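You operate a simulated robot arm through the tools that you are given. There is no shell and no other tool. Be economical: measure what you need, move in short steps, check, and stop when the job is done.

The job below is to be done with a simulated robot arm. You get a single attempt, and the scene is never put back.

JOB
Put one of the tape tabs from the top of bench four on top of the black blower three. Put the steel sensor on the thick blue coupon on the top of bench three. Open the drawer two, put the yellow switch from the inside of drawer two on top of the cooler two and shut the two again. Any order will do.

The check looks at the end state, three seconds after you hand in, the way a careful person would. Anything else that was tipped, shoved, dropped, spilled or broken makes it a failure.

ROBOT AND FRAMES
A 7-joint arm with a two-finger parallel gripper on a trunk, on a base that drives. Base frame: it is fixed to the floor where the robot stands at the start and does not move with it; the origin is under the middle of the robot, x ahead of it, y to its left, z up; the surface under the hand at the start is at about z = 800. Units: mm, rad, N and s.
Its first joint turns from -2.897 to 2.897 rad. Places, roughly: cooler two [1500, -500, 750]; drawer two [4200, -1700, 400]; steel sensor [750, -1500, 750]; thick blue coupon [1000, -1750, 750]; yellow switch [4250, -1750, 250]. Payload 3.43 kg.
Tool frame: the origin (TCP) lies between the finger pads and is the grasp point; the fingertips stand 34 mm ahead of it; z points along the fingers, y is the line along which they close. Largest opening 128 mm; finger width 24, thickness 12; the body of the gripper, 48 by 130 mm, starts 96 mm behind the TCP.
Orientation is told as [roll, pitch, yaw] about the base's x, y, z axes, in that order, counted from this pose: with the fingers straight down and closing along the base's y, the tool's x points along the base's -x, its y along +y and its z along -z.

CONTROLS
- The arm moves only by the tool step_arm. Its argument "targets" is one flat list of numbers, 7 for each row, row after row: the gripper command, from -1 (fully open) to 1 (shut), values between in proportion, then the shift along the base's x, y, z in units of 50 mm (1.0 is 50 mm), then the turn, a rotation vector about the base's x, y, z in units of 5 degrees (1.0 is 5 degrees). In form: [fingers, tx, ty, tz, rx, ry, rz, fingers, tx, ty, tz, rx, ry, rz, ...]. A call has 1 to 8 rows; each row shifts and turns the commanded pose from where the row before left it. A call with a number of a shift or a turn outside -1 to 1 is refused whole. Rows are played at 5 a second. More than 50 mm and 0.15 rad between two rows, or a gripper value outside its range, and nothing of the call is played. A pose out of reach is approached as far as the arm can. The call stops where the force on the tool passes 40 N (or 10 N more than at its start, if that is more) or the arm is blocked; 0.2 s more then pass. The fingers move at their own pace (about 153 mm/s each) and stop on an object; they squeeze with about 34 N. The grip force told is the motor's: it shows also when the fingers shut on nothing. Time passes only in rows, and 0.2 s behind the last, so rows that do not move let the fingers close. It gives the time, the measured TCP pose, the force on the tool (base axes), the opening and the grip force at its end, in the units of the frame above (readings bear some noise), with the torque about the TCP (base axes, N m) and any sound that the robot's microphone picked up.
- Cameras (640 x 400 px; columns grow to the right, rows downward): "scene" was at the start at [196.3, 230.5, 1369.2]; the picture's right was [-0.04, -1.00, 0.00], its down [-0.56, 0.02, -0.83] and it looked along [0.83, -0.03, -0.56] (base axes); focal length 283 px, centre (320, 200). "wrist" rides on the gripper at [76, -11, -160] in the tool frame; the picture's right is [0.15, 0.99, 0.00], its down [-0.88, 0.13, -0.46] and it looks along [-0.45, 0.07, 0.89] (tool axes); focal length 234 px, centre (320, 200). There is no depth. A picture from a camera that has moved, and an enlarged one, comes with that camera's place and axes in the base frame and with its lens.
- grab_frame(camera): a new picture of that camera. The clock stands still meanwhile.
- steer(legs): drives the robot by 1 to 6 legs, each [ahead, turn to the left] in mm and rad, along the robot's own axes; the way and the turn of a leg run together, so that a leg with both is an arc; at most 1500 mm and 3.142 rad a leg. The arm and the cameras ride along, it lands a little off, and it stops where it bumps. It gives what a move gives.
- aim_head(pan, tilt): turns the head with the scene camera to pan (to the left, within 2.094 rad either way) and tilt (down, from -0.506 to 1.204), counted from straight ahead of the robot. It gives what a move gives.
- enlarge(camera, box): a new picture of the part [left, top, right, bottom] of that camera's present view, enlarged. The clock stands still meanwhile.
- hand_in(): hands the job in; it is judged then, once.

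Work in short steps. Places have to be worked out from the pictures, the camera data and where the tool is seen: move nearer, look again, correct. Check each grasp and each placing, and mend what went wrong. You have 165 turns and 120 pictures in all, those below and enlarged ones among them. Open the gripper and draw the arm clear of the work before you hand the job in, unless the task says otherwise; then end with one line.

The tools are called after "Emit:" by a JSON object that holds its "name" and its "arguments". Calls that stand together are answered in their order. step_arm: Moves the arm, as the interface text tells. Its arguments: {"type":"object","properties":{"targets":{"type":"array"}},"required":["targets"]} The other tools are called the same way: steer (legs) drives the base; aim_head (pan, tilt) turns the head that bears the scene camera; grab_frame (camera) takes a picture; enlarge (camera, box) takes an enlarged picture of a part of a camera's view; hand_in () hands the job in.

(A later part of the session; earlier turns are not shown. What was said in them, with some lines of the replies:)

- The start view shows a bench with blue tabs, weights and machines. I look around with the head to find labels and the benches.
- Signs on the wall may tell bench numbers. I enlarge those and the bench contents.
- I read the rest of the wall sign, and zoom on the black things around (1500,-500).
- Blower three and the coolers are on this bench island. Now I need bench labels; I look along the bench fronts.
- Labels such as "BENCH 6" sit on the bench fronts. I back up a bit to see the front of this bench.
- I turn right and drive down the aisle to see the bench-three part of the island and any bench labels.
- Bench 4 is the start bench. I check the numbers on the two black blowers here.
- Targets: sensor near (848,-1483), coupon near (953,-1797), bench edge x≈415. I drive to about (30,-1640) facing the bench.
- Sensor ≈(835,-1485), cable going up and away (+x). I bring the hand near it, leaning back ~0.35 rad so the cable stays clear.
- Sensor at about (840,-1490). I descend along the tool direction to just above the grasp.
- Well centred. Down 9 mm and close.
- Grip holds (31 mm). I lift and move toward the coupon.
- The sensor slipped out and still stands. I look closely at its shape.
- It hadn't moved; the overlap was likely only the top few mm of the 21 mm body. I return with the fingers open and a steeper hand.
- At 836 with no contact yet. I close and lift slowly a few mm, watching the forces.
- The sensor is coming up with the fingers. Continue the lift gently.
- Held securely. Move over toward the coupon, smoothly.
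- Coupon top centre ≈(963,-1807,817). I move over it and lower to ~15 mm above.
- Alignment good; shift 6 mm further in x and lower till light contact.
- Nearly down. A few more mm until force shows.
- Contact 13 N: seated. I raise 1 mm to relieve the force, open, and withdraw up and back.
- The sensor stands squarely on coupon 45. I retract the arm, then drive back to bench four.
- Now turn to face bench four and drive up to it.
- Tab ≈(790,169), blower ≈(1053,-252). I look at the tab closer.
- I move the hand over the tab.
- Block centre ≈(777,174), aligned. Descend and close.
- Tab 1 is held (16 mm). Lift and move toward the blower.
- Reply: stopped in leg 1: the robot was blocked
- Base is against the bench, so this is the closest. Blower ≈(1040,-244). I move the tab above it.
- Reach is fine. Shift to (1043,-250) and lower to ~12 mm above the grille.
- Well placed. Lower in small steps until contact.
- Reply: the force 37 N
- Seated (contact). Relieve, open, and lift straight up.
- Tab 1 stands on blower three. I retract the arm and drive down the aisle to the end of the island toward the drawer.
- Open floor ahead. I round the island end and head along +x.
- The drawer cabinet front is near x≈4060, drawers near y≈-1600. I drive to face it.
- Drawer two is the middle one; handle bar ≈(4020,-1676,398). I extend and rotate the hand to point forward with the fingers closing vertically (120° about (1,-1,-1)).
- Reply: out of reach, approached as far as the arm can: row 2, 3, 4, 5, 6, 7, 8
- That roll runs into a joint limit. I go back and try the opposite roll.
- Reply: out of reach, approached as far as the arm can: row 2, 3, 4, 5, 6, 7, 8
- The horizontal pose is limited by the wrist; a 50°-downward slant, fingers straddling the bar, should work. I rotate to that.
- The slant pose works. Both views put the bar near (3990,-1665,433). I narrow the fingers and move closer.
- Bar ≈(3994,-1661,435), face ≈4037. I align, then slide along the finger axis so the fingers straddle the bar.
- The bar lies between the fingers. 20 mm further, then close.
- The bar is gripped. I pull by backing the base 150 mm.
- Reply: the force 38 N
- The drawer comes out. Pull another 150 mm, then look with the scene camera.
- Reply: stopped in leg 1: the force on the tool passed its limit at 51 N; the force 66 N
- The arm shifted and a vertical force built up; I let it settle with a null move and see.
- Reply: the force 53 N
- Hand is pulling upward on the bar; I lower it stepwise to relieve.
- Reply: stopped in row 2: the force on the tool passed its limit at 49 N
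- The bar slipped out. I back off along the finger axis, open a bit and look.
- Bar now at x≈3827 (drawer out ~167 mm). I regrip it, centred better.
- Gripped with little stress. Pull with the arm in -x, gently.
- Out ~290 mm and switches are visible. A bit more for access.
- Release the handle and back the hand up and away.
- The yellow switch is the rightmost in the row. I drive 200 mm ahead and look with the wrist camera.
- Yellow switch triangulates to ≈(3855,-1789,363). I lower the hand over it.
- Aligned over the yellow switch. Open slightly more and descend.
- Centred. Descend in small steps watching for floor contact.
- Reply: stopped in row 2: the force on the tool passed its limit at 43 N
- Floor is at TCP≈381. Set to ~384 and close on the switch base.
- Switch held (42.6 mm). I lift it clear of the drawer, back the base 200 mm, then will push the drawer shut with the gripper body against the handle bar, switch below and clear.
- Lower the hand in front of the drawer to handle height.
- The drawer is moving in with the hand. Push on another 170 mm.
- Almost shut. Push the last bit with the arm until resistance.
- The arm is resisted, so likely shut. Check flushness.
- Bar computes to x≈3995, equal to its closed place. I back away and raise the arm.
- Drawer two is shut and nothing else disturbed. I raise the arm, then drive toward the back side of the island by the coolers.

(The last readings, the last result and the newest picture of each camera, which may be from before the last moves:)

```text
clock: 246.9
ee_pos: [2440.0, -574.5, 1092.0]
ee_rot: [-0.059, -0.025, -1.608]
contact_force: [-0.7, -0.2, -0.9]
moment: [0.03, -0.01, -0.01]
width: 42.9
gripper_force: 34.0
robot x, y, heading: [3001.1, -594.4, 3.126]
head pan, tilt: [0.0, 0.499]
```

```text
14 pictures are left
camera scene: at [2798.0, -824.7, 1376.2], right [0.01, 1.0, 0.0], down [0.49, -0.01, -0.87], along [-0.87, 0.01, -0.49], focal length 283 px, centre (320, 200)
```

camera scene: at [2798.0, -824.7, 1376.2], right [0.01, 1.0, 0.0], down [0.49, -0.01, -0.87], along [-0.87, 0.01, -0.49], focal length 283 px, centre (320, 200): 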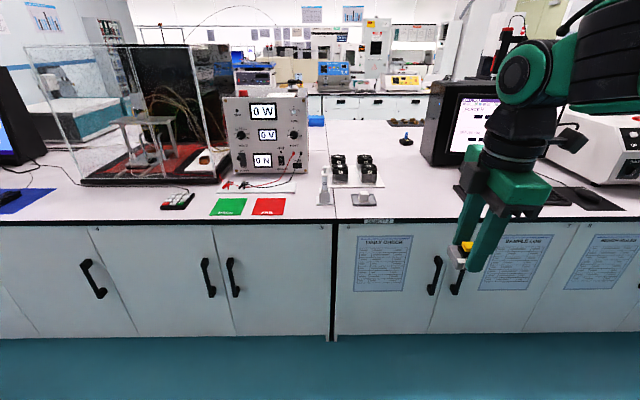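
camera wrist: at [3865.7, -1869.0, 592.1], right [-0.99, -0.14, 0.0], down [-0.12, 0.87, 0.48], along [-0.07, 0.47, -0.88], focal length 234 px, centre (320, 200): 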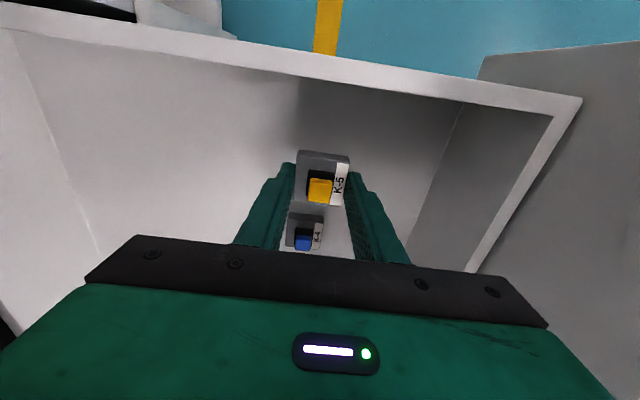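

Coolers visible; cooler two should be the near-right one from here. I verify.

Emit:
{"name": "enlarge", "arguments": {"camera": "scene", "box": [310, 140, 400, 210]}}

```text
5.71 times, centred on (355, 175) of scene
camera zoom: at [2798.0, -824.7, 1376.2], right [0.01, 1.0, 0.0], down [0.49, -0.01, -0.87], along [-0.87, 0.01, -0.49], focal length 1615 px, centre (120, 343)
```

zoom: 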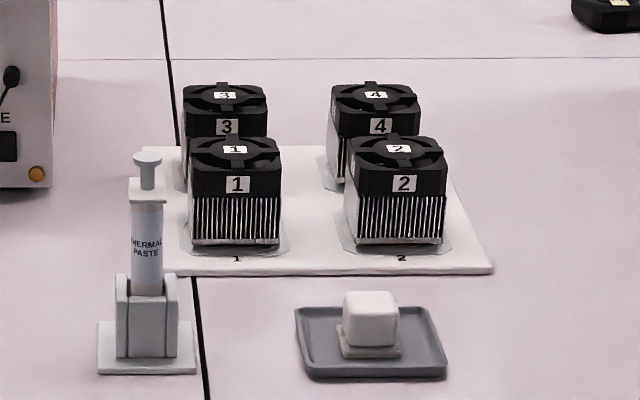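

Confirmed: cooler two is near right, centre ≈(1592,-583), top ≈878. Drive ahead 650 mm and view with the wrist camera.

Emit:
{"name": "steer", "arguments": {"legs": [[650, 0]]}}

Emit:
{"name": "step_arm", "arguments": {"targets": [1, -0.8, 0, -0.2, 0, 0, 0, 1, -0.8, 0, -0.2, 0, 0.2, 0, 1, -0.8, 0, -0.2, 0, 0.2, 0, 1, -0.6, 0, -0.2, 0, 0.2, 0, 1, 0, 0, 0, 0, 0, 0]}}

Emit:
{"name": "grab_frame", "arguments": {"camera": "wrist"}}

Emit:
{"name": "grab_frame", "arguments": {"camera": "scene"}}

```text
clock: 250.5
ee_pos: [1788.9, -569.4, 1091.5]
ee_rot: [-0.06, -0.025, -1.601]
contact_force: [0.1, 0.0, -1.2]
moment: [0.0, -0.01, 0.02]
width: 42.7
gripper_force: 33.2
robot x, y, heading: [2353.9, -582.8, 3.135]
head pan, tilt: [0.0, 0.499]
```

```text
clock: 251.7
ee_pos: [1652.2, -569.1, 1059.1]
ee_rot: [-0.125, -0.027, -1.6]
contact_force: [-0.2, -0.4, 0.1]
moment: [0.02, -0.02, 0.0]
width: 42.9
gripper_force: 34.2
robot x, y, heading: [2351.0, -581.5, 3.132]
head pan, tilt: [0.0, 0.499]
```

```text
12 pictures are left
camera wrist: at [1663.1, -488.0, 1215.5], right [0.99, 0.11, -0.13], down [0.16, -0.87, 0.46], along [-0.06, -0.47, -0.88], focal length 234 px, centre (320, 200)
```

wrist: 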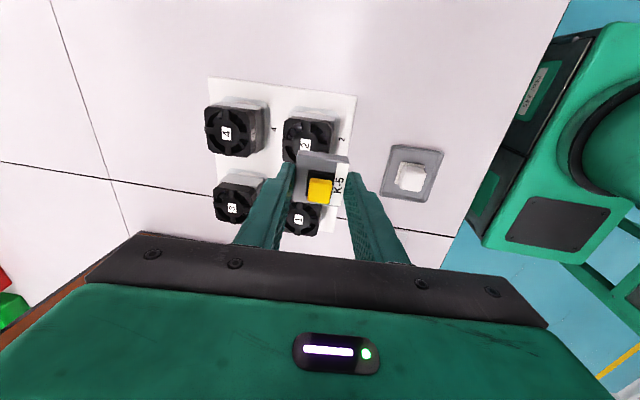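

```text
11 pictures are left
camera scene: at [2149.8, -818.3, 1376.3], right [0.01, 1.0, 0.0], down [0.49, 0.0, -0.87], along [-0.87, 0.01, -0.49], focal length 283 px, centre (320, 200)
```

scene: 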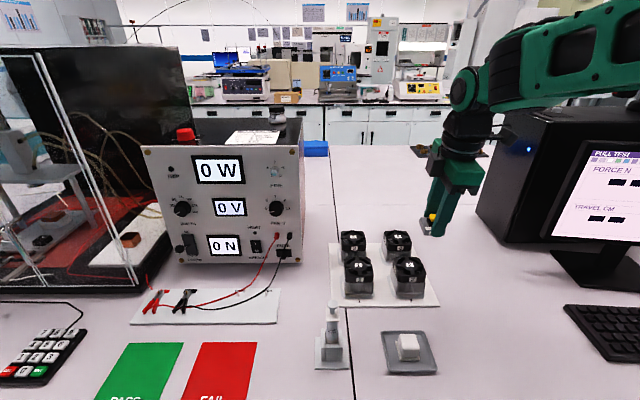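

Cooler two top ≈(1604,-581,878). I level the hand and move above it.

Emit:
{"name": "step_arm", "arguments": {"targets": [1, -0.2, -0.05, -0.3, 0, -0.5, 0, 1, -0.3, -0.06, -0.4, 0, -0.5, 0, 1, -0.3, -0.06, -0.4, 0, -0.45, 0, 1, -0.16, -0.06, -0.4, 0, 0, 0, 1, 0, 0, -0.4, 0, 0, 0, 1, 0, 0, 0, 0, 0, 0]}}

Emit:
{"name": "grab_frame", "arguments": {"camera": "wrist"}}

Emit:
{"name": "enlarge", "arguments": {"camera": "scene", "box": [340, 190, 480, 310]}}

```text
clock: 253.1
ee_pos: [1604.2, -581.8, 962.3]
ee_rot: [0.001, -0.025, -1.602]
contact_force: [0.1, -0.6, 0.3]
moment: [0.01, 0.0, -0.03]
width: 42.8
gripper_force: 34.2
robot x, y, heading: [2353.9, -586.6, 3.134]
head pan, tilt: [0.0, 0.499]
```

```text
10 pictures are left
camera wrist: at [1594.8, -499.7, 1119.7], right [0.99, 0.11, 0.0], down [0.1, -0.87, 0.48], along [0.05, -0.47, -0.88], focal length 234 px, centre (320, 200)
```

wrist: 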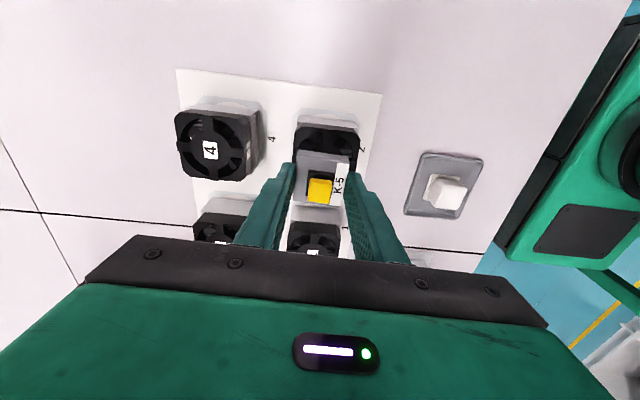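

```text
3.33 times, centred on (410, 250) of scene
camera zoom: at [2149.7, -818.3, 1376.3], right [0.01, 1.0, 0.0], down [0.49, 0.0, -0.87], along [-0.87, 0.01, -0.49], focal length 942 px, centre (20, 33)
```

zoom: 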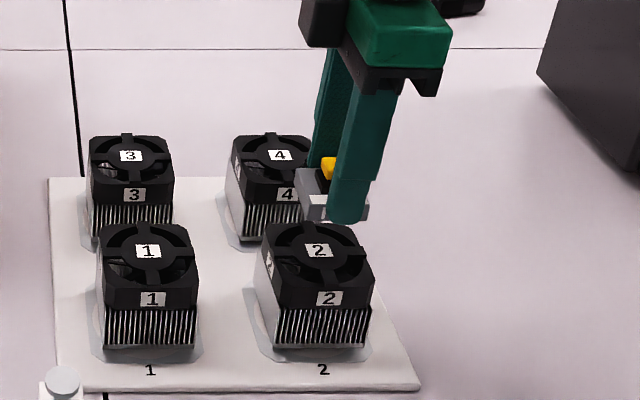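

Alignment good. Lower toward the cooler top.

Emit:
{"name": "step_arm", "arguments": {"targets": [1, 0.03, -0.04, -0.4, 0, 0, 0, 1, 0, 0, -0.25, 0, 0, 0, 1, 0, 0, -0.1, 0, 0, 0, 1, 0, 0, 0, 0, 0, 0]}}

Emit:
{"name": "enlarge", "arguments": {"camera": "scene", "box": [365, 210, 455, 290]}}

```text
clock: 254.1
ee_pos: [1605.3, -584.3, 924.9]
ee_rot: [0.001, -0.024, -1.603]
contact_force: [0.6, 0.3, 0.7]
moment: [0.03, -0.04, -0.03]
width: 42.9
gripper_force: 33.9
robot x, y, heading: [2350.7, -584.7, 3.133]
head pan, tilt: [0.0, 0.499]
```

```text
5.00 times, centred on (410, 250) of scene
camera zoom: at [2149.7, -818.3, 1376.3], right [0.01, 1.0, 0.0], down [0.49, 0.0, -0.87], along [-0.87, 0.01, -0.49], focal length 1413 px, centre (-130, -50)
```

zoom: 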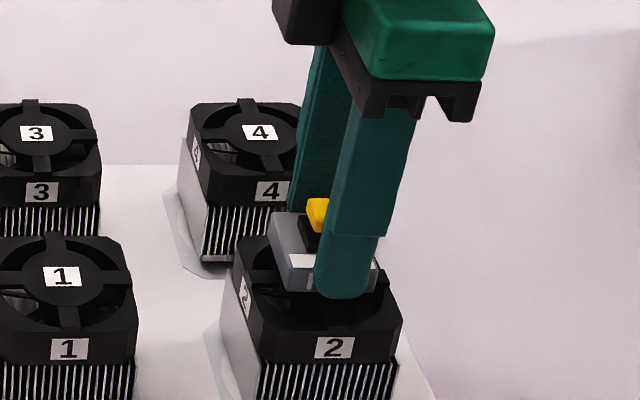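

Close to the surface; small steps until contact.

Emit:
{"name": "step_arm", "arguments": {"targets": [1, 0, 0, -0.06, 0, 0, 0, 1, 0, 0, 0, 0, 0, 0]}}

Emit:
{"name": "step_arm", "arguments": {"targets": [1, 0, 0, -0.05, 0, 0, 0, 1, 0, 0, 0, 0, 0, 0]}}

Emit:
{"name": "step_arm", "arguments": {"targets": [1, 0, 0, -0.04, 0, 0, 0, 1, 0, 0, 0, 0, 0, 0]}}

```text
clock: 254.7
ee_pos: [1605.6, -583.1, 921.1]
ee_rot: [0.001, -0.024, -1.602]
contact_force: [0.6, -0.4, -0.8]
moment: [0.01, -0.03, 0.02]
width: 42.6
gripper_force: 34.5
robot x, y, heading: [2354.3, -583.0, 3.135]
head pan, tilt: [0.0, 0.499]
```

```text
clock: 255.3
ee_pos: [1605.9, -584.6, 920.1]
ee_rot: [-0.001, -0.025, -1.604]
contact_force: [0.3, 0.2, 2.7]
moment: [-0.08, 0.07, -0.01]
width: 42.8
gripper_force: 34.0
robot x, y, heading: [2353.2, -586.9, 3.135]
head pan, tilt: [0.0, 0.499]
```

```text
clock: 255.9
ee_pos: [1605.8, -584.3, 918.6]
ee_rot: [-0.002, -0.024, -1.602]
contact_force: [3.4, 1.1, 35.0]
moment: [-0.11, -0.18, 0.01]
width: 42.9
gripper_force: 34.3
robot x, y, heading: [2352.1, -583.5, 3.13]
head pan, tilt: [0.0, 0.499]
```

Seated with 35 N. Relieve 2 mm, open gently, and lift straight up.

Emit:
{"name": "step_arm", "arguments": {"targets": [1, 0, 0, 0.04, 0, 0, 0, 1, 0, 0, 0, 0, 0, 0, 0.2, 0, 0, 0, 0, 0, 0, -0.1, 0, 0, 0, 0, 0, 0, -0.1, 0, 0, 0.2, 0, 0, 0, -0.1, 0, 0, 0.7, 0, 0, 0, -0.1, 0, 0, 0.9, 0, 0, 0, -0.1, 0, 0, 0.5, 0, 0, 0]}}

Emit:
{"name": "enlarge", "arguments": {"camera": "scene", "box": [340, 190, 480, 310]}}

```text
clock: 257.7
ee_pos: [1607.0, -583.5, 1035.0]
ee_rot: [0.002, -0.024, -1.603]
contact_force: [-0.2, -0.1, -1.2]
moment: [-0.03, -0.03, -0.01]
width: 70.2
gripper_force: 0.1
robot x, y, heading: [2354.4, -587.8, 3.132]
head pan, tilt: [0.0, 0.499]
```

```text
3.33 times, centred on (410, 250) of scene
camera zoom: at [2149.5, -818.3, 1376.2], right [0.01, 1.0, 0.0], down [0.49, 0.0, -0.87], along [-0.87, 0.01, -0.49], focal length 942 px, centre (20, 33)
```

zoom: 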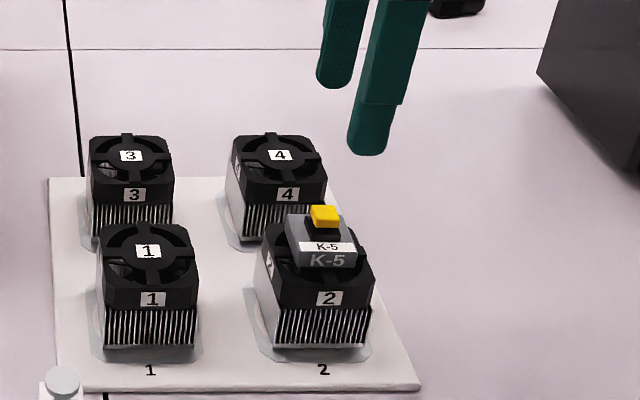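

The yellow switch sits on cooler two. I retract the arm and back off.

Emit:
{"name": "step_arm", "arguments": {"targets": [-1, 0.3, 0, 0.8, 0, 0, 0, -1, 0.8, 0, 0.4, 0, 0, 0, -1, 0.8, 0, 0.2, 0, 0, 0, -1, 0.8, 0, 0, 0, 0, 0]}}

Emit:
{"name": "steer", "arguments": {"legs": [[-350, 0]]}}

Emit:
{"name": "enlarge", "arguments": {"camera": "scene", "box": [310, 110, 450, 220]}}

```text
clock: 258.7
ee_pos: [1742.8, -582.8, 1104.5]
ee_rot: [0.001, -0.025, -1.605]
contact_force: [-1.0, -0.2, 0.0]
moment: [0.01, -0.07, -0.01]
width: 128.0
gripper_force: 0.1
robot x, y, heading: [2350.7, -583.3, 3.135]
head pan, tilt: [0.0, 0.499]
```

```text
clock: 261.0
ee_pos: [2094.5, -584.2, 1103.8]
ee_rot: [0.002, -0.023, -1.611]
contact_force: [0.0, 0.5, 0.3]
moment: [0.0, 0.01, -0.01]
width: 128.0
gripper_force: 0.0
robot x, y, heading: [2704.4, -588.7, 3.126]
head pan, tilt: [0.0, 0.499]
```

```text
3.64 times, centred on (380, 165) of scene
camera zoom: at [2500.5, -821.0, 1376.3], right [0.01, 1.0, 0.0], down [0.49, -0.01, -0.87], along [-0.87, 0.01, -0.49], focal length 1028 px, centre (102, 327)
```

zoom: 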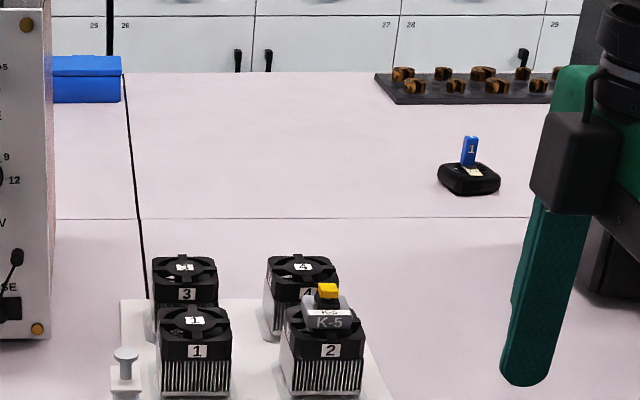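

Tab 1 stands on blower three, and the yellow switch is on cooler two. The drawer and the sensor looked right in their last pictures, so I hand in.

Emit:
{"name": "hand_in", "arguments": {}}

```text
The job is handed in.
```

The job is handed in: tape tab 1 is on blower three, the steel sensor is on the thick blue coupon (45), the yellow switch (K-5) is on cooler two, and drawer two is shut.
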